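You operate a simulated robot arm through the tools that you are given. There is no shell and no other tool. Be economical: measure what you need, move in short steps, check, and stop when the job is done.

You are at the controls of a simulated robot arm. One attempt, no reset.

TASK
Put the low test block on the top of the lift parts table away on the top of the teal cart.

It is judged by the outcome, as a careful person would: the job done as asked, and still so three seconds after it is handed in. It fails if anything else is knocked over, pushed out of place, dropped, spilled or broken.

THE ROBOT
A 6-joint arm with a two-finger parallel gripper, fixed in place. Base frame: the origin is at the foot of the arm, x ahead of it, y to its left, z up. Lengths are in mm, angles in rad, forces in N, time in s.
Its first joint turns from -1.152 to 1.152 rad. Payload 2.9 kg.
The TCP is the grasp point between the finger pads, 30 mm short of the fingertips. In the tool frame z runs along the fingers and y along their closing line. The gripper opens to 110 mm. The fingers are 20 mm wide and 10 mm thick; the gripper's body (48 by 112 mm) begins 55 mm behind the TCP.
Orientation is that of the tool frame in the base frame, as a unit quaternion [w, x, y, z]. With the fingers straight down and closing along the base's y, the tool's x points along the base's -x, its y along +y and its z along -z.

THE INTERFACE
- The arm moves only by the tool drive_tool. Its argument "plan" is one flat list of numbers, 7 for each row, row after row: the shift along the base's x, y, z in mm, then the turn, a rotation vector about the base's x, y, z in rad, then the opening in per cent of the stroke, from 0 (shut) to 100 (fully open). In form: [tx, ty, tz, wx, wy, wz, gripper, tx, ty, tz, wx, wy, wz, gripper, ...]. A call has 1 to 20 rows; each row shifts and turns the commanded pose from where the row before left it. Each row takes 0.2 s and may step no farther than 50 mm and 0.15 rad from the row before; otherwise, or with a gripper value out of range, the whole call is refused. A pose out of reach is approached as far as the arm can. The call stops where the force on the tool passes 40 N (or 10 N more than at its start, if that is more) or the arm is blocked; 0.2 s more then pass. The fingers move at their own pace (about 108 mm/s each) and stop on an object; they squeeze with about 40 N. The grip force told is the motor's: it shows also when the fingers shut on nothing. Time passes only in rows, and 0.2 s behind the last, so rows that do not move let the fingers close. The reply holds the time, the measured pose of the TCP, the force on the tool along the base axes, the opening and the grip force, in the units named above and with some noise.
- Cameras (640 x 400 px; columns grow to the right, rows downward): "scene" is fixed at [83.5, 469.1, 1350.5]; the picture's right is [-0.42, -0.91, 0.00], its down [-0.75, 0.35, -0.56] and it looks along [0.51, -0.24, -0.83] (base axes); focal length 231 px, centre (320, 200). "wrist" rides on the gripper at [-36, 0, -57] in the tool frame; the picture's right is [0.00, -1.00, 0.00], its down [0.97, 0.00, -0.24] and it looks along [0.24, 0.00, 0.97] (tool axes); focal length 218 px, centre (320, 200). There is no depth. A picture from a camera that has moved, and an enlarged one, comes with that camera's place and axes in the base frame and with its lens.
- camera(camera): a new picture of that camera. No time passes.
- close_up(camera, box): a new picture of the part [left, top, right, bottom] of that camera's present view, enlarged. No time passes.
- hand_in(): hands the job in; it is judged then, once.

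Go step by step. Nothing tells you positions but the pictures and the camera data: compare them with the known pose of the tool, close in by small moves and look again before you grip or let go. The budget is 90 turns and 36 pictures, counting those below and the enlarged ones. Unless the task says otherwise, let go and move clear before handing in, and close with one line.

The tools are called after ">>>" as a command line: name --argument value ..., lists and objects as JSON in quotes. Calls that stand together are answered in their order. drive_tool: Moves the arm, as the interface text tells. Its arguments: {"type":"object","properties":{"plan":{"type":"array"}},"required":["plan"]} The other tools are called the same way: camera (camera) takes a picture; close_up (camera, box) takes an enlarged picture of a part of a camera's view; hand_in () hands the job in.

At the start:

```text
clock: 0.0
position: [367.8, 12.7, 1072.2]
ee_rot: [0.0, 0.0, 1.0, 0.001]
wrist_force: [-1.5, 0.2, 1.1]
opening: 110.0
finger_force: 0.0
```

scene: 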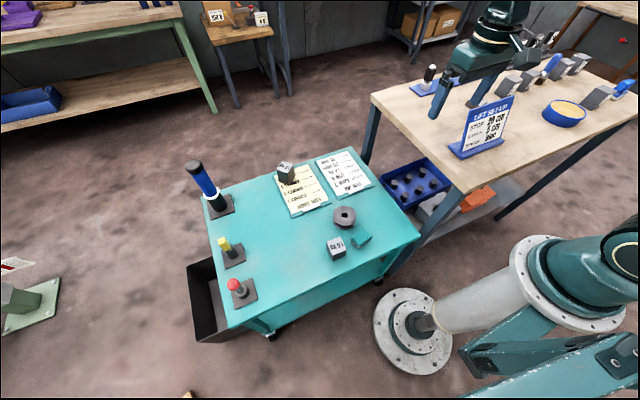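
wrist: 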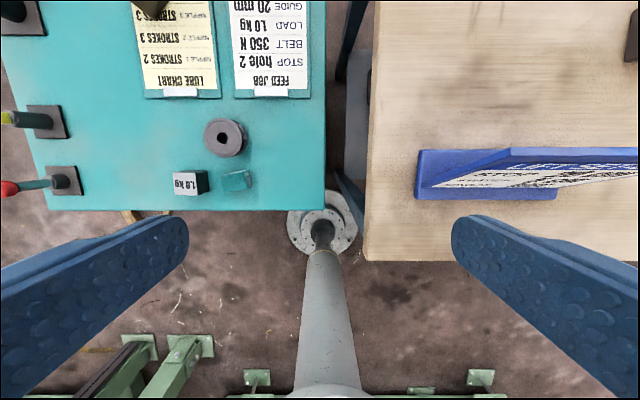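

I see a teal cart on the left and a wooden table with several blocks and a sign on the right. I will enlarge the table and its sign to work out which block is meant.

>>> close_up --camera "scene" --box '[360, 40, 640, 215]'

>>> close_up --camera "scene" --box '[440, 90, 530, 160]'

>>> close_up --camera "scene" --box '[180, 140, 430, 300]'

```text
2.29 times, centred on (500, 128) of scene
camera zoom: at [83.5, 469.1, 1350.5], right [-0.42, -0.91, 0.0], down [-0.75, 0.35, -0.56], along [0.51, -0.24, -0.83], focal length 529 px, centre (-91, 366)
```

zoom: 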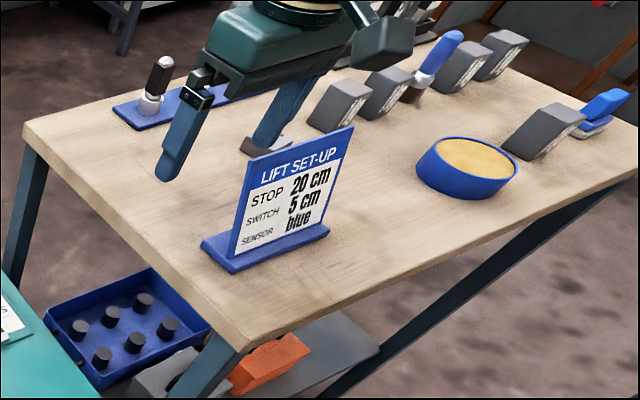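

```text
5.71 times, centred on (485, 125) of scene
camera zoom: at [83.5, 469.1, 1350.5], right [-0.42, -0.91, 0.0], down [-0.75, 0.35, -0.56], along [0.51, -0.24, -0.83], focal length 1322 px, centre (-623, 629)
```

zoom: 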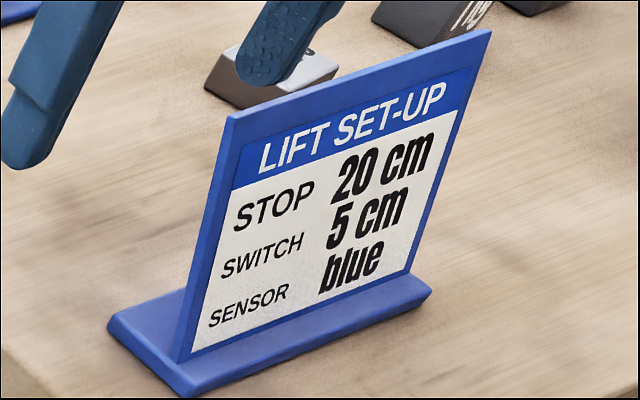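

```text
2.50 times, centred on (305, 220) of scene
camera zoom: at [83.5, 469.1, 1350.5], right [-0.42, -0.91, 0.0], down [-0.75, 0.35, -0.56], along [0.51, -0.24, -0.83], focal length 578 px, centre (358, 150)
```

zoom: 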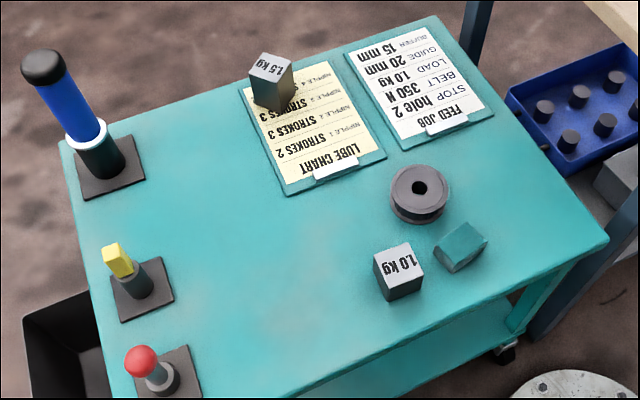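

The arm hides part of the table, including a low silver-topped block near (540,-345). I will raise the arm and move it right to look from above.

>>> drive_tool --plan '[0, 0, 40, 0, 0, 0, 100, 0, -40, 20, 0, 0, 0, 100, 0, -40, 0, 0, 0, 0, 100, 0, -40, 0, 0, 0, 0, 100, 0, -40, 0, 0, 0, 0, 100, 0, -40, 0, 0, 0, 0, 100, 0, -40, 0, 0, 0, 0, 100]'

>>> camera --camera "wrist"

>>> camera --camera "scene"

```text
clock: 1.6
position: [367.7, -226.0, 1131.2]
ee_rot: [0.001, -0.001, 1.0, 0.0]
wrist_force: [-0.6, -0.4, 0.3]
opening: 109.9
finger_force: 0.0
```

```text
30 pictures are left
camera wrist: at [404.8, -226.5, 1189.1], right [0.0, -1.0, 0.0], down [-0.97, 0.0, 0.24], along [-0.24, 0.0, -0.97], focal length 218 px, centre (320, 200)
```

wrist: 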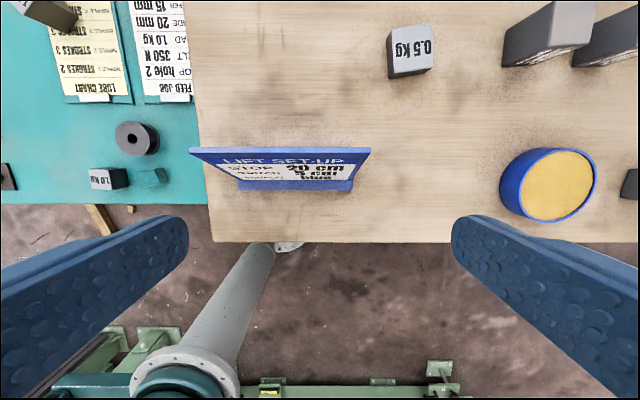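

```text
29 pictures are left
```

scene: 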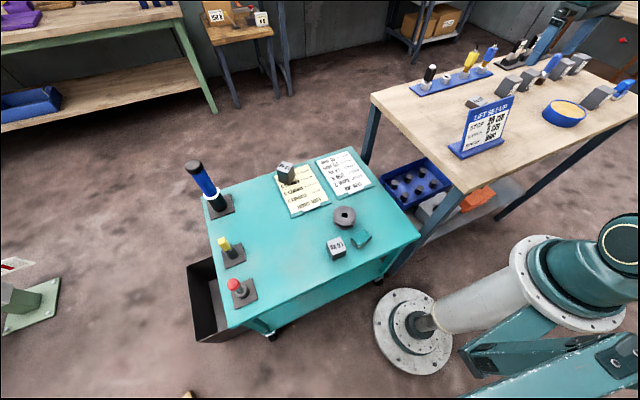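

The table now shows a 0.5 kg block that looks low and several taller grey blocks. I will enlarge both to compare them.

>>> close_up --camera "scene" --box '[400, 30, 640, 180]'

>>> close_up --camera "wrist" --box '[350, 0, 470, 100]'

```text
2.67 times, centred on (520, 105) of scene
camera zoom: at [83.5, 469.1, 1350.5], right [-0.42, -0.91, 0.0], down [-0.75, 0.35, -0.56], along [0.51, -0.24, -0.83], focal length 617 px, centre (-213, 453)
```

zoom: 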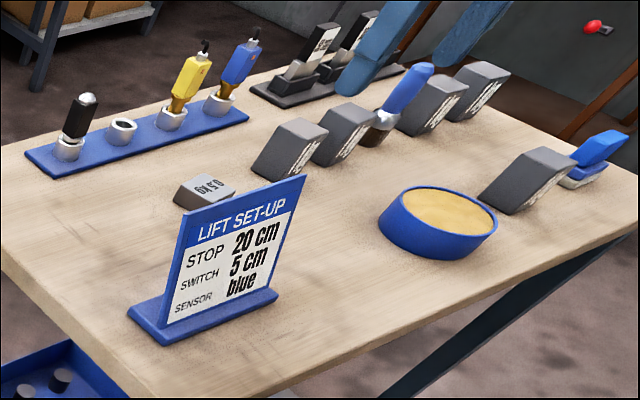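

```text
4.00 times, centred on (410, 50) of wrist
camera zoom: at [404.8, -226.5, 1189.1], right [0.0, -1.0, 0.0], down [-0.97, 0.0, 0.24], along [-0.24, 0.0, -0.97], focal length 873 px, centre (-40, 800)
```

zoom: 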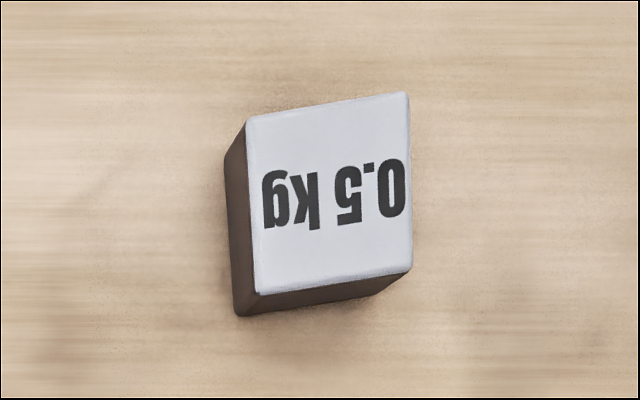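

The low test block is the 0.5 kg one, with its top near (521,-341), sides of about 47 mm and a yaw of about 0.14. The cart top is much lower, at about z=630. I will move over the block.

>>> drive_tool --plan '[38, -28, 0, 0, 0, 0.07, 100, 38, -29, 0, 0, 0, 0.068, 100, 39, -29, 0, 0, 0, 0, 100, 39, -29, -20, 0, 0, 0, 100, 0, 0, -40, 0, 0, 0, 100, 0, 0, -40, 0, 0, 0, 100]'

>>> camera --camera "wrist"

>>> close_up --camera "scene" --box '[420, 50, 560, 150]'

```text
refused: row 4 steps farther than a row can; nothing moved
```

```text
26 pictures are left
camera wrist: at [404.8, -226.5, 1189.1], right [0.0, -1.0, 0.0], down [-0.97, 0.0, 0.24], along [-0.24, 0.0, -0.97], focal length 218 px, centre (320, 200)
```

wrist: 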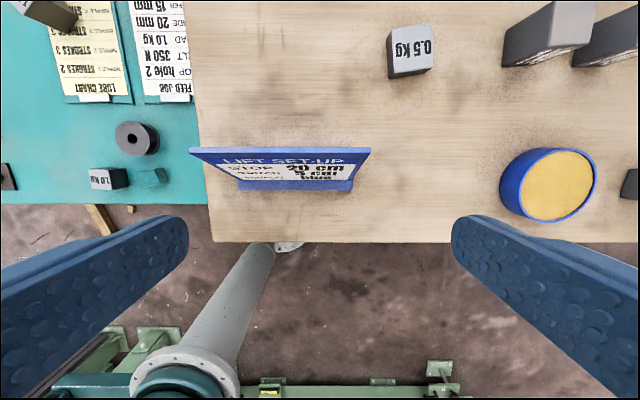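

```text
4.00 times, centred on (490, 100) of scene
camera zoom: at [83.5, 469.1, 1350.5], right [-0.42, -0.91, 0.0], down [-0.75, 0.35, -0.56], along [0.51, -0.24, -0.83], focal length 925 px, centre (-360, 600)
```

zoom: 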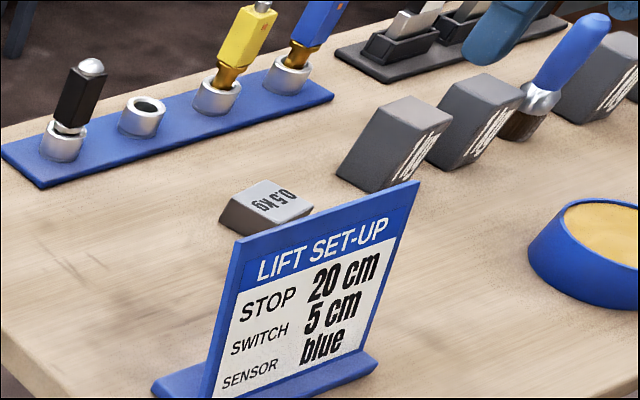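

The call was refused because one row's step was too long. I will send it again with smaller steps.

>>> drive_tool --plan '[38, -28, 0, 0, 0, 0.07, 100, 38, -29, 0, 0, 0, 0.068, 100, 39, -29, 0, 0, 0, 0, 100, 38, -29, 0, 0, 0, 0, 100, 0, 0, -50, 0, 0, 0, 100, 0, 0, -50, 0, 0, 0, 100]'

>>> camera --camera "wrist"

>>> close_up --camera "scene" --box '[420, 50, 560, 150]'

```text
clock: 3.0
position: [521.9, -341.1, 1029.9]
ee_rot: [0.0, -0.07, 0.998, 0.0]
wrist_force: [-0.5, 0.5, -0.1]
opening: 109.8
finger_force: 0.0
```

```text
24 pictures are left
camera wrist: at [557.8, -336.0, 1088.0], right [0.14, -0.99, 0.0], down [-0.96, -0.13, 0.24], along [-0.24, -0.03, -0.97], focal length 218 px, centre (320, 200)
```

wrist: 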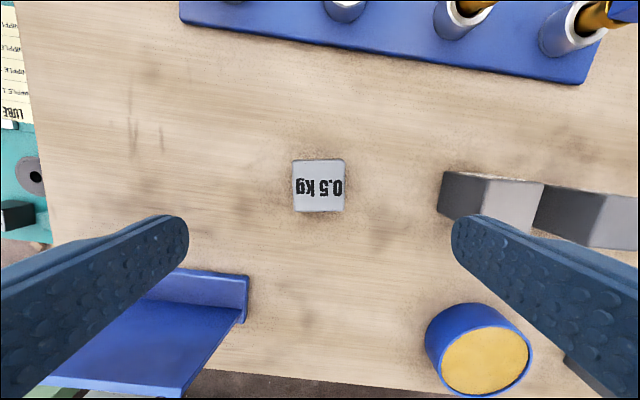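

```text
4.00 times, centred on (490, 100) of scene
camera zoom: at [83.5, 469.1, 1350.5], right [-0.42, -0.91, 0.0], down [-0.75, 0.35, -0.56], along [0.51, -0.24, -0.83], focal length 925 px, centre (-360, 600)
```

zoom: 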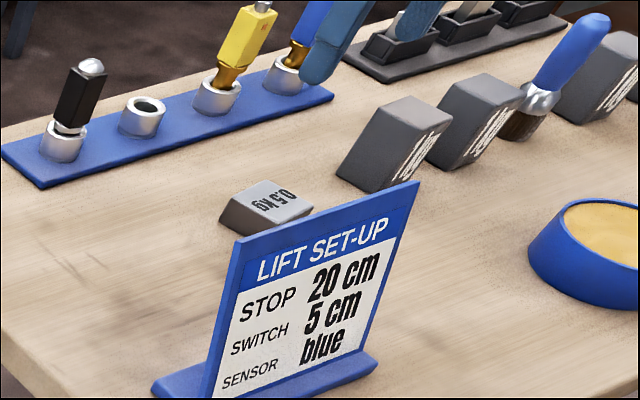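

The block is almost centred and square to the fingers. I will shift 2 mm in x and y and descend to about z=900, then check.

>>> drive_tool --plan '[-2, 2, -40, 0, 0, 0, 100, 0, 0, -40, 0, 0, 0, 100, 0, 0, -30, 0, 0, 0, 100, 0, 0, -20, 0, 0, 0, 100]'

>>> camera --camera "wrist"

>>> close_up --camera "scene" --box '[440, 65, 540, 135]'

```text
clock: 4.0
position: [519.7, -339.7, 901.2]
ee_rot: [0.0, -0.07, 0.998, 0.0]
wrist_force: [-0.8, -0.5, 0.5]
opening: 109.9
finger_force: 0.1
```

```text
22 pictures are left
camera wrist: at [555.2, -335.0, 958.5], right [0.14, -0.99, 0.0], down [-0.96, -0.13, 0.24], along [-0.24, -0.03, -0.97], focal length 218 px, centre (320, 200)
```

wrist: 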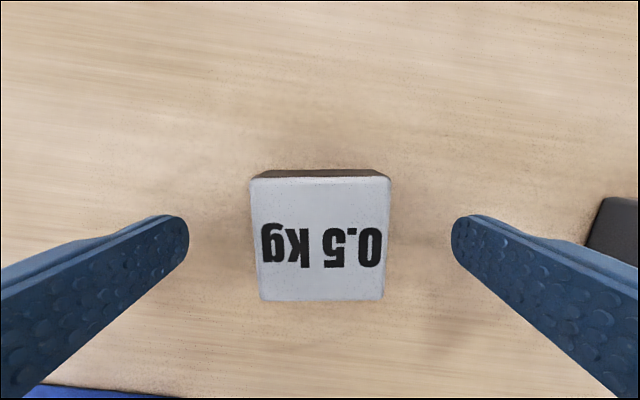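

```text
5.71 times, centred on (490, 100) of scene
camera zoom: at [83.5, 469.1, 1350.5], right [-0.42, -0.91, 0.0], down [-0.75, 0.35, -0.56], along [0.51, -0.24, -0.83], focal length 1322 px, centre (-651, 771)
```

zoom: 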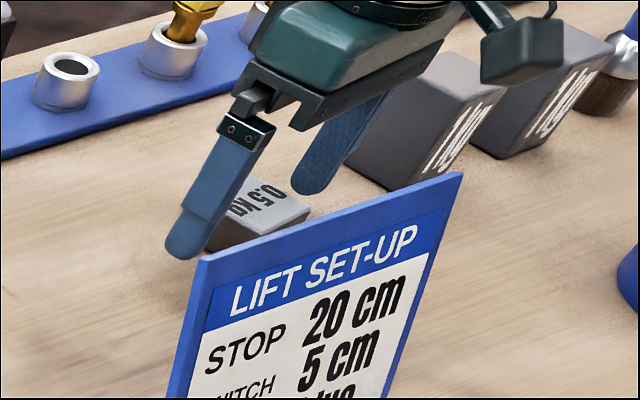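

The fingers straddle the block, whose top is near z=887. I will move 3 mm in x, go 4 mm lower and close.

>>> drive_tool --plan '[3, 0, -4, 0, 0, 0, 100, 0, 0, 0, 0, 0, 0, 0, 0, 0, 0, 0, 0, 0, 0, 0, 0, 0, 0, 0, 0, 0]'

>>> close_up --camera "scene" --box '[440, 65, 540, 135]'

```text
clock: 5.0
position: [522.0, -339.8, 897.3]
ee_rot: [0.0, -0.069, 0.998, 0.0]
wrist_force: [-0.4, 1.5, -0.3]
opening: 49.8
finger_force: 40.6
```

```text
5.71 times, centred on (490, 100) of scene
camera zoom: at [83.5, 469.2, 1350.4], right [-0.42, -0.91, 0.0], down [-0.75, 0.35, -0.56], along [0.51, -0.24, -0.83], focal length 1322 px, centre (-651, 771)
```

zoom: 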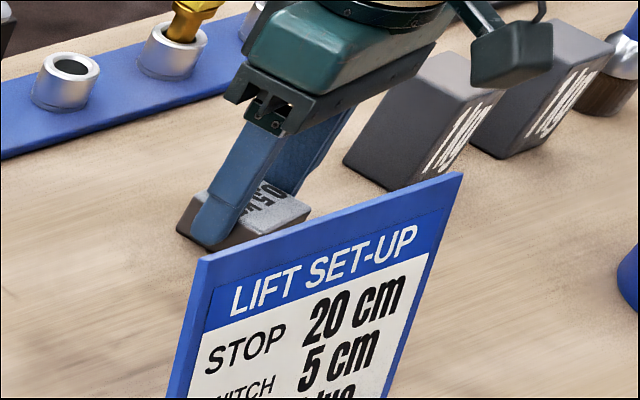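

The block is gripped at about 50 mm. I will lift it and see that it holds.

>>> drive_tool --plan '[0, 0, 15, 0, 0, 0, 0, 0, 0, 35, 0, 0, 0, 0, 0, 0, 45, 0, 0, 0, 0, 0, 0, 45, 0, 0, 0, 0, 0, 0, 45, 0, 0, 0, 0]'

>>> camera --camera "wrist"

```text
clock: 6.2
position: [522.5, -339.4, 1082.3]
ee_rot: [0.0, -0.069, 0.998, 0.0]
wrist_force: [-0.2, -0.1, 0.5]
opening: 0.1
finger_force: 38.2
```

```text
19 pictures are left
camera wrist: at [558.5, -334.3, 1139.3], right [0.14, -0.99, 0.0], down [-0.96, -0.13, 0.24], along [-0.24, -0.03, -0.97], focal length 218 px, centre (320, 200)
```

wrist: 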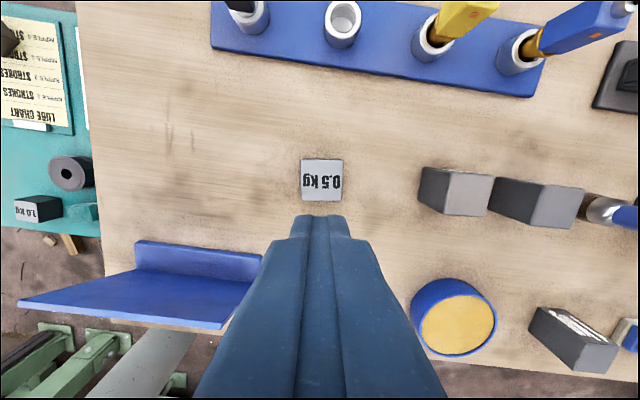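

The block slipped out and is still standing in its place at about (519,-341), with its top near 881, so the grip was too shallow. I will reopen, go back down to a deeper grip and lift gently.

>>> drive_tool --plan '[-3, -1, 0, 0, 0, 0, 100, 0, 0, 0, 0, 0, 0, 100, 0, 0, -50, 0, 0, 0, 100, 0, 0, -50, 0, 0, 0, 100, 0, 0, -50, 0, 0, 0, 100, 0, 0, -32, 0, 0, 0, 100, 0, 0, -4, 0, 0, 0, 100]'

>>> camera --camera "wrist"

```text
clock: 7.8
position: [520.5, -343.3, 896.9]
ee_rot: [0.001, -0.069, 0.998, 0.0]
wrist_force: [0.4, 0.0, -0.8]
opening: 110.0
finger_force: 0.1
```

```text
18 pictures are left
camera wrist: at [555.7, -337.5, 954.4], right [0.14, -0.99, 0.0], down [-0.96, -0.13, 0.24], along [-0.24, -0.03, -0.97], focal length 218 px, centre (320, 200)
```

wrist: 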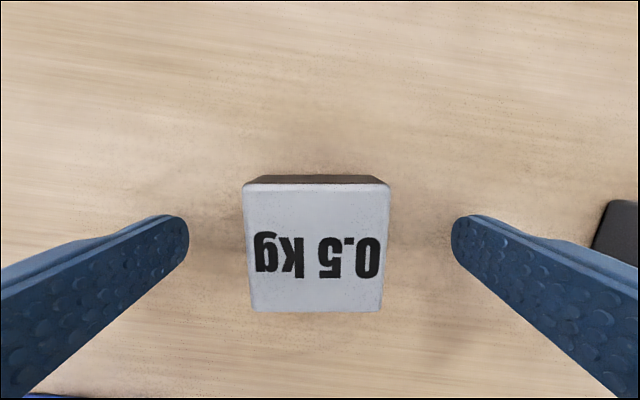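

The fingers are centred again. I will step down another 2 to 3 mm, watching the force.

>>> drive_tool --plan '[1, 1, -1.5, 0, 0, 0, 100, 0, 0, -1.5, 0, 0, 0, 100, 0, 0, 0, 0, 0, 0, 100]'

```text
clock: 8.6
position: [519.7, -342.1, 893.9]
ee_rot: [0.0, -0.069, 0.998, 0.0]
wrist_force: [0.1, 0.6, -0.4]
opening: 109.8
finger_force: 0.0
```

There is no contact yet, so I will go 1.5 mm lower, close, and lift very slowly for a few millimetres.

>>> drive_tool --plan '[0, 0, -1.5, 0, 0, 0, 100, 0, 0, 0, 0, 0, 0, 0, 0, 0, 0, 0, 0, 0, 0, 0, 0, 0, 0, 0, 0, 0, 0, 0, 0, 0, 0, 0, 0]'

>>> drive_tool --plan '[0, 0, 1, 0, 0, 0, 0, 0, 0, 2, 0, 0, 0, 0, 0, 0, 2, 0, 0, 0, 0, 0, 0, 3, 0, 0, 0, 0, 0, 0, 0, 0, 0, 0, 0]'

>>> close_up --camera "scene" --box '[440, 65, 540, 135]'

```text
clock: 9.8
position: [520.0, -341.5, 893.1]
ee_rot: [0.0, -0.069, 0.998, 0.0]
wrist_force: [0.1, -0.2, 0.5]
opening: 49.5
finger_force: 39.8
```

```text
clock: 11.0
position: [519.3, -340.1, 899.7]
ee_rot: [0.0, -0.069, 0.998, 0.0]
wrist_force: [-1.2, 0.1, -5.7]
opening: 49.5
finger_force: 39.6
```

```text
5.71 times, centred on (490, 100) of scene
camera zoom: at [83.6, 469.1, 1350.5], right [-0.42, -0.91, 0.0], down [-0.75, 0.35, -0.56], along [0.51, -0.24, -0.83], focal length 1322 px, centre (-651, 771)
```

zoom: 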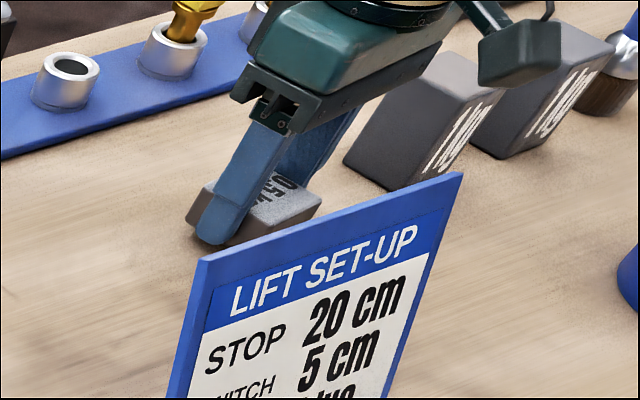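

The tool force of about -5 N shows the block's weight is being carried. I will keep lifting slowly.

>>> drive_tool --plan '[0, 0, 3, 0, 0, 0, 0, 0, 0, 5, 0, 0, 0, 0, 0, 0, 7, 0, 0, 0, 0, 0, 0, 8, 0, 0, 0, 0, 0, 0, 8, 0, 0, 0, 0, 0, 0, 5, 0, 0, 0, 0, 0, 0, 2, 0, 0, 0, 0, 0, 0, 0, 0, 0, 0, 0]'

>>> camera --camera "wrist"

```text
clock: 12.8
position: [520.5, -340.7, 939.3]
ee_rot: [0.0, -0.069, 0.998, 0.0]
wrist_force: [-0.4, 0.0, -4.4]
opening: 49.5
finger_force: 40.1
```

```text
16 pictures are left
camera wrist: at [556.4, -335.7, 996.2], right [0.14, -0.99, 0.0], down [-0.96, -0.13, 0.24], along [-0.24, -0.03, -0.97], focal length 218 px, centre (320, 200)
```

wrist: 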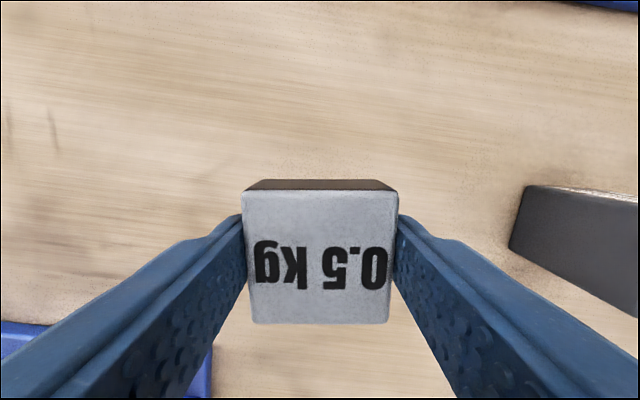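

The block is held level. I will go up with moderate steps.

>>> drive_tool --plan '[0, 0, 5, 0, 0, 0, 0, 0, 0, 10, 0, 0, 0, 0, 0, 0, 15, 0, 0, 0, 0, 0, 0, 20, 0, 0, 0, 0, 0, 0, 20, 0, 0, 0, 0, 0, 0, 20, 0, 0, 0, 0, 0, 0, 15, 0, 0, 0, 0, 0, 0, 10, 0, 0, 0, 0, 0, 0, 5, 0, 0, 0, 0, 0, 8, 0, 0, 0, 0, 0, 0, 15, 0, 0, 0, 0, 0, 0, 20, 0, 0, 0, 0, 0, 0, 20, 0, 0, 0, 0, 0, -5, 20, 0, 0, 0, 0, 0, -5, 20, 0, 0, 0, 0, 0, -5, 20, 0, 0, 0, 0, 0, -5, 20, 0, 0, 0, 0, 0, -5, 20, 0, 0, 0, 0, 0, -5, 15, 0, 0, 0, 0, 0, 0, 8, 0, 0, 0, 0, 0]'

>>> camera --camera "wrist"

```text
clock: 17.0
position: [488.3, -154.2, 1059.3]
ee_rot: [0.0, -0.069, 0.998, 0.0]
wrist_force: [-0.1, -0.7, -5.6]
opening: 49.4
finger_force: 40.0
```

```text
15 pictures are left
camera wrist: at [525.8, -149.3, 1116.3], right [0.14, -0.99, 0.0], down [-0.96, -0.13, 0.24], along [-0.24, -0.03, -0.97], focal length 218 px, centre (320, 200)
```

wrist: 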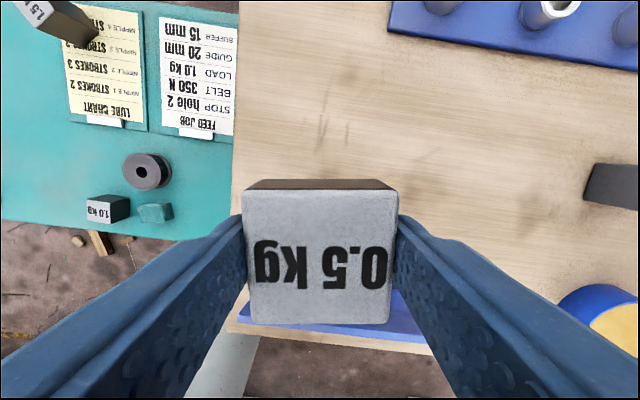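

There is no slip. I will carry on over the cart.

>>> drive_tool --plan '[0, 10, 0, 0, 0, 0, 0, -2, 18, 0, 0, 0, 0, 0, -3, 25, 0, 0, 0, 0, 0, -4, 30, 0, 0, 0, 0, 0, -4, 30, 0, 0, 0, 0, 0, -4, 30, 0, 0, 0, 0, 0, -4, 30, 0, 0, 0, 0, 0, -4, 30, 0, 0, 0, 0, 0, -4, 30, 0, 0, 0, 0, 0, -4, 30, 0, 0, 0, 0, 0, -4, 30, 0, 0, 0, 0, 0, -4, 30, 0, 0, 0, 0, 0, -4, 30, 0, 0, 0, 0, 0, -4, 30, 0, 0, 0, 0, 0, -4, 30, 0, 0, 0, 0, 0, -4, 30, 0, 0, 0, 0, 0, -4, 30, 0, 0, 0, 0, 0, -3, 30, 0, 0, 0, 0, 0, 0, 20, 0, 0, 0, 0, 0, 0, 10, 0, 0, 0, 0, 0]'

>>> camera --camera "wrist"

>>> camera --camera "scene"

```text
clock: 21.2
position: [425.4, 379.3, 1058.8]
ee_rot: [0.0, -0.069, 0.998, 0.0]
wrist_force: [0.1, 0.1, -4.9]
opening: 49.6
finger_force: 40.2
```

```text
14 pictures are left
camera wrist: at [461.3, 383.6, 1115.4], right [0.14, -0.99, 0.0], down [-0.96, -0.13, 0.24], along [-0.24, -0.03, -0.97], focal length 218 px, centre (320, 200)
```

wrist: 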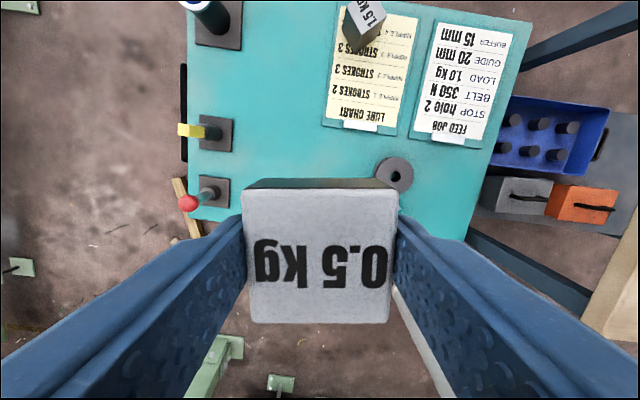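

```text
13 pictures are left
```

scene: 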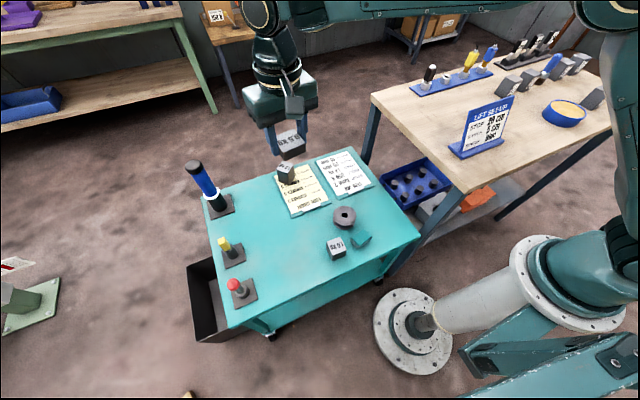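

The free area of the cart is around (405,395), clear of the levers, pulley, clipboards and the 1.0 kg block. The cart top is at roughly z=630. I will descend to about 720 and look.

>>> drive_tool --plan '[-5, 4, -5, 0, 0, 0, 0, -5, 4, -12, 0, 0, 0, 0, -5, 4, -20, 0, 0, 0, 0, -5, 4, -22, 0, 0, 0, 0, 0, 0, -22, 0, 0, 0, 0, 0, 0, -22, 0, 0, 0, 0, 0, 0, -22, 0, 0, 0, 0, 0, 0, -22, 0, 0, 0, 0, 0, 0, -22, 0, 0, 0, 0, 0, 0, -22, 0, 0, 0, 0, 0, 0, -22, 0, 0, 0, 0, 0, 0, -22, 0, 0, 0, 0, 0, 0, -22, 0, 0, 0, 0, 0, 0, -22, 0, 0, 0, 0, 0, 0, -22, 0, 0, 0, 0, 0, 0, -18, 0, 0, 0, 0, 0, 0, -12, 0, 0, 0, 0, 0, 0, -6, 0, 0, 0, 0]'

>>> camera --camera "wrist"

>>> camera --camera "scene"

```text
clock: 25.0
position: [404.3, 395.2, 720.4]
ee_rot: [0.0, -0.069, 0.998, 0.0]
wrist_force: [0.1, 0.0, -4.0]
opening: 49.6
finger_force: 39.8
```

```text
12 pictures are left
camera wrist: at [441.7, 399.9, 777.6], right [0.14, -0.99, 0.0], down [-0.96, -0.13, 0.24], along [-0.24, -0.03, -0.97], focal length 218 px, centre (320, 200)
```

wrist: 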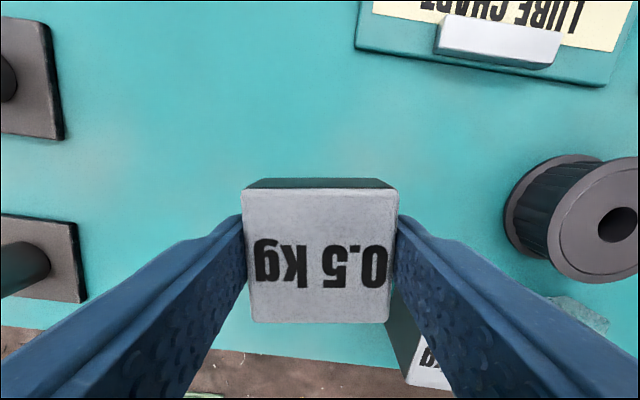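

```text
11 pictures are left
```

scene: 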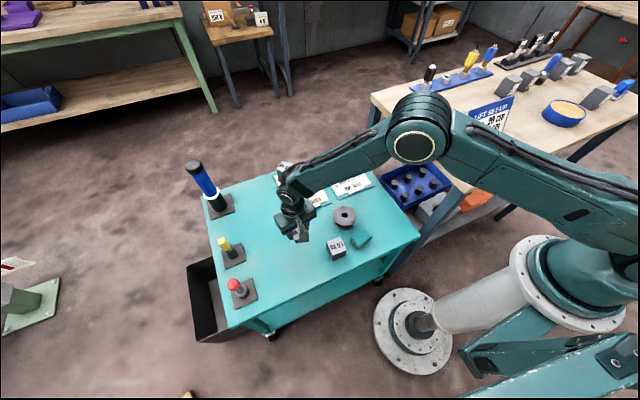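

The spot is free, and I will shift a little away from the 1.0 kg block while going down to about 680.

>>> drive_tool --plan '[4, 6, -5, 0, 0, 0, 0, 5, 8, -8, 0, 0, 0, 0, 4, 8, -10, 0, 0, 0, 0, 0, 3, -8, 0, 0, 0, 0, 0, 0, -5, 0, 0, 0, 0, 0, 0, -2, 0, 0, 0, 0, 0, 0, 0, 0, 0, 0, 0]'

>>> close_up --camera "scene" --box '[240, 170, 380, 270]'

>>> camera --camera "wrist"

```text
clock: 26.6
position: [419.0, 419.5, 683.3]
ee_rot: [0.0, -0.068, 0.998, 0.0]
wrist_force: [0.4, -0.1, -4.6]
opening: 49.3
finger_force: 39.8
```

```text
4.00 times, centred on (310, 220) of scene
camera zoom: at [83.6, 469.2, 1350.4], right [-0.42, -0.91, 0.0], down [-0.75, 0.35, -0.56], along [0.51, -0.24, -0.83], focal length 925 px, centre (360, 120)
```

zoom: 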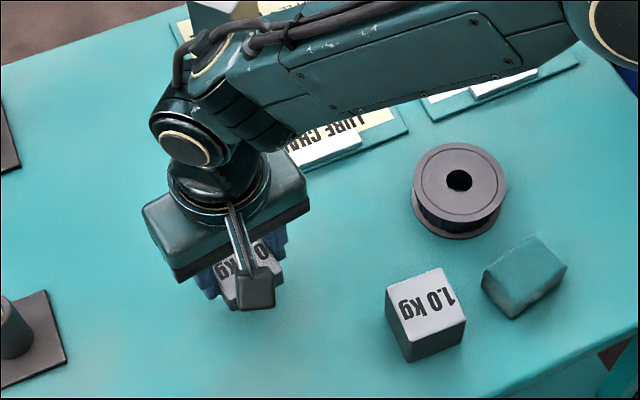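

```text
9 pictures are left
camera wrist: at [454.9, 424.5, 741.3], right [0.14, -0.99, 0.0], down [-0.96, -0.13, 0.24], along [-0.24, -0.03, -0.97], focal length 218 px, centre (320, 200)
```

wrist: 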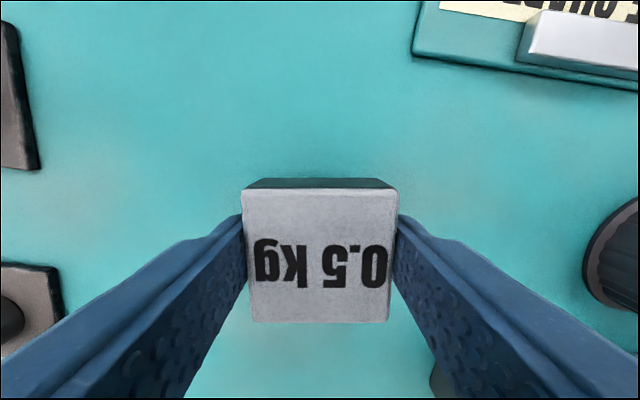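

It is clear all round, so I will descend in 2 mm steps until contact.

>>> drive_tool --plan '[0, 0, -3, 0, 0, 0, 0, 0, 0, -3, 0, 0, 0, 0, 0, 0, -3, 0, 0, 0, 0, 0, 0, -2, 0, 0, 0, 0, 0, 0, -2, 0, 0, 0, 0]'

>>> close_up --camera "scene" --box '[260, 200, 330, 250]'

```text
clock: 27.8
position: [419.3, 420.3, 669.4]
ee_rot: [0.0, -0.069, 0.998, -0.001]
wrist_force: [-0.6, -1.0, -4.6]
opening: 49.7
finger_force: 40.3
```

```text
8.00 times, centred on (295, 225) of scene
camera zoom: at [83.6, 469.2, 1350.4], right [-0.42, -0.91, 0.0], down [-0.75, 0.35, -0.56], along [0.51, -0.24, -0.83], focal length 1851 px, centre (520, 0)
```

zoom: 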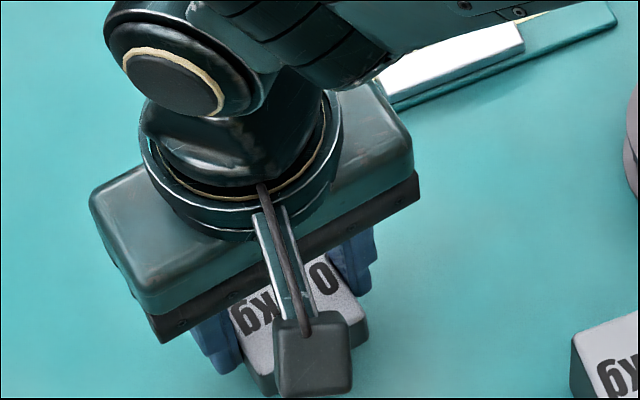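

There is no contact yet, so I will continue in small steps.

>>> drive_tool --plan '[0, 0, -1.5, 0, 0, 0, 0, 0, 0, -1.5, 0, 0, 0, 0, 0, 0, -1.5, 0, 0, 0, 0, 0, 0, 0, 0, 0, 0, 0]'

>>> drive_tool --plan '[0, 0, -1.5, 0, 0, 0, 0, 0, 0, -1, 0, 0, 0, 0, 0, 0, 0, 0, 0, 0, 0]'

```text
clock: 28.8
position: [418.8, 420.3, 666.8]
ee_rot: [0.0, -0.069, 0.998, -0.001]
wrist_force: [-0.2, -0.2, -4.4]
opening: 49.9
finger_force: 39.7
```

```text
clock: 29.6
position: [418.3, 420.2, 663.6]
ee_rot: [0.0, -0.068, 0.998, 0.0]
wrist_force: [0.1, -0.4, -5.2]
opening: 49.3
finger_force: 40.0
```

There is still no contact, and the force is only the block's weight. I will keep going down.

>>> drive_tool --plan '[0, 0, -1, 0, 0, 0, 0, 0, 0, -1, 0, 0, 0, 0, 0, 0, 0, 0, 0, 0, 0]'

>>> drive_tool --plan '[0, 0, -1, 0, 0, 0, 0, 0, 0, -1, 0, 0, 0, 0, 0, 0, 0, 0, 0, 0, 0]'

>>> camera --camera "wrist"

```text
clock: 30.4
position: [418.4, 419.9, 661.4]
ee_rot: [-0.001, -0.069, 0.998, -0.001]
wrist_force: [-0.3, 0.3, -5.1]
opening: 49.4
finger_force: 39.8
```

```text
clock: 31.2
position: [418.9, 419.1, 659.3]
ee_rot: [0.001, -0.069, 0.998, 0.0]
wrist_force: [-0.6, -0.1, -5.0]
opening: 49.5
finger_force: 39.9
```

```text
7 pictures are left
camera wrist: at [454.8, 424.7, 716.7], right [0.14, -0.99, 0.0], down [-0.96, -0.13, 0.24], along [-0.24, -0.03, -0.97], focal length 218 px, centre (320, 200)
```

wrist: 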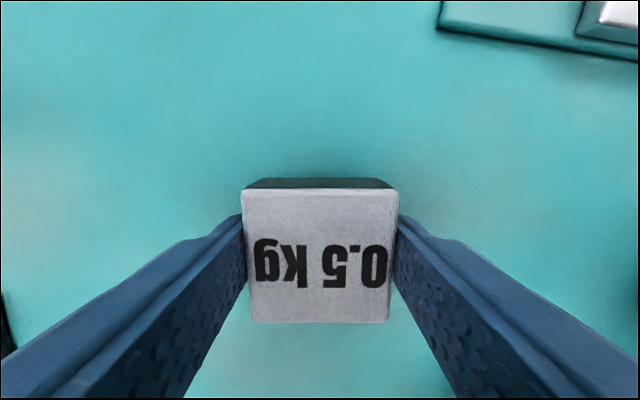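

Parallax on the clipboard puts the cart top at about z=617, so roughly 10 mm remain.

>>> drive_tool --plan '[0, 0, -1.5, 0, 0, 0, 0, 0, 0, -1.5, 0, 0, 0, 0, 0, 0, -1, 0, 0, 0, 0, 0, 0, 0, 0, 0, 0, 0]'

>>> drive_tool --plan '[0, 0, -1, 0, 0, 0, 0, 0, 0, -1, 0, 0, 0, 0, 0, 0, 0, 0, 0, 0, 0]'

>>> drive_tool --plan '[0, 0, -1, 0, 0, 0, 0, 0, 0, -1, 0, 0, 0, 0, 0, 0, 0, 0, 0, 0, 0]'

```text
clock: 32.2
position: [420.1, 420.4, 655.1]
ee_rot: [0.0, -0.068, 0.998, 0.0]
wrist_force: [0.1, -0.6, -5.5]
opening: 49.8
finger_force: 39.6
```

```text
clock: 33.0
position: [418.9, 419.4, 654.3]
ee_rot: [0.0, -0.068, 0.998, 0.0]
wrist_force: [-0.1, -0.2, -5.6]
opening: 49.4
finger_force: 40.5
```

```text
clock: 33.8
position: [419.2, 419.4, 652.7]
ee_rot: [0.0, -0.068, 0.998, 0.0]
wrist_force: [-3.9, -6.1, 16.7]
opening: 49.6
finger_force: 40.1
```

The block has touched the cart, with the force now at +17 N. I will relax slightly and open the fingers.

>>> drive_tool --plan '[0, 0, 0.7, 0, 0, 0, 0, 0, 0, 0, 0, 0, 0, 0, 0, 0, 0, 0, 0, 0, 52, 0, 0, 0, 0, 0, 0, 70, 0, 0, 0, 0, 0, 0, 85, 0, 0, 0, 0, 0, 0, 85]'

>>> camera --camera "wrist"

```text
clock: 35.2
position: [419.4, 419.5, 653.1]
ee_rot: [0.0, -0.069, 0.998, 0.0]
wrist_force: [0.2, 0.5, 0.2]
opening: 93.6
finger_force: 0.0
```

```text
6 pictures are left
camera wrist: at [454.8, 424.8, 709.0], right [0.14, -0.99, 0.0], down [-0.96, -0.13, 0.24], along [-0.24, -0.03, -0.97], focal length 218 px, centre (320, 200)
```

wrist: 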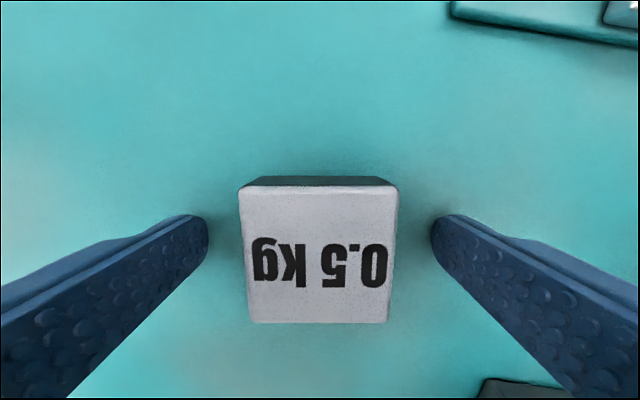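

The block is standing free on the cart. I will go straight up and check.

>>> drive_tool --plan '[0, 0, 15, 0, 0, 0, 85, 0, 0, 30, 0, 0, 0, 85, 0, 0, 45, 0, 0, 0, 85, 0, 0, 45, 0, 0, 0, 85, 0, 0, 45, 0, 0, 0, 85, 0, 0, 45, 0, 0, 0, 85, 0, 0, 45, 0, 0, 0, 85, 0, 0, 45, 0, 0, 0, 85, 0, 0, 45, 0, 0, 0, 85, 0, 0, 40, 0, 0, 0, 85]'

>>> camera --camera "scene"

>>> camera --camera "wrist"

```text
clock: 37.4
position: [419.4, 419.2, 1052.7]
ee_rot: [0.0, -0.068, 0.998, -0.001]
wrist_force: [0.9, -0.6, 0.1]
opening: 93.3
finger_force: 0.1
```

```text
5 pictures are left
```

scene: 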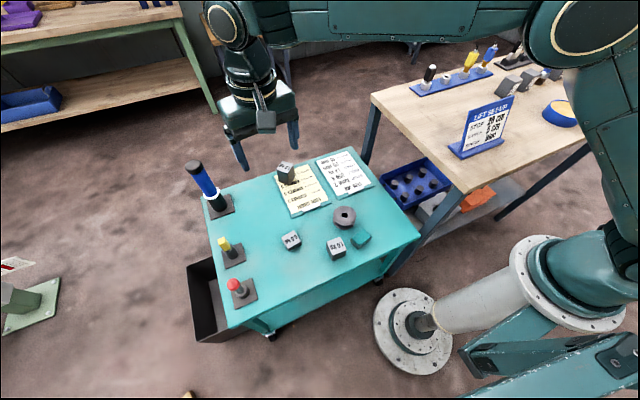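

```text
4 pictures are left
camera wrist: at [455.8, 424.4, 1109.8], right [0.14, -0.99, 0.0], down [-0.96, -0.13, 0.24], along [-0.24, -0.03, -0.97], focal length 218 px, centre (320, 200)
```

wrist: 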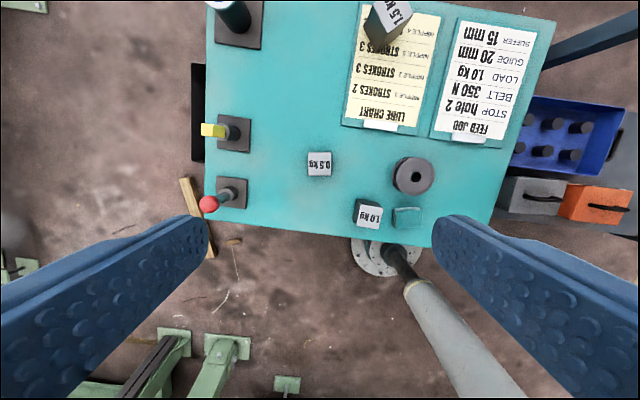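

The 0.5 kg low block stands flat on the open part of the cart top, the arm is clear, and nothing else has moved. I am handing in.

>>> hand_in

```text
The job is handed in.
```

The low 0.5 kg test block is now on top of the teal cart; my first grip on it slipped, but the block stayed in place on the table and the second grip held.
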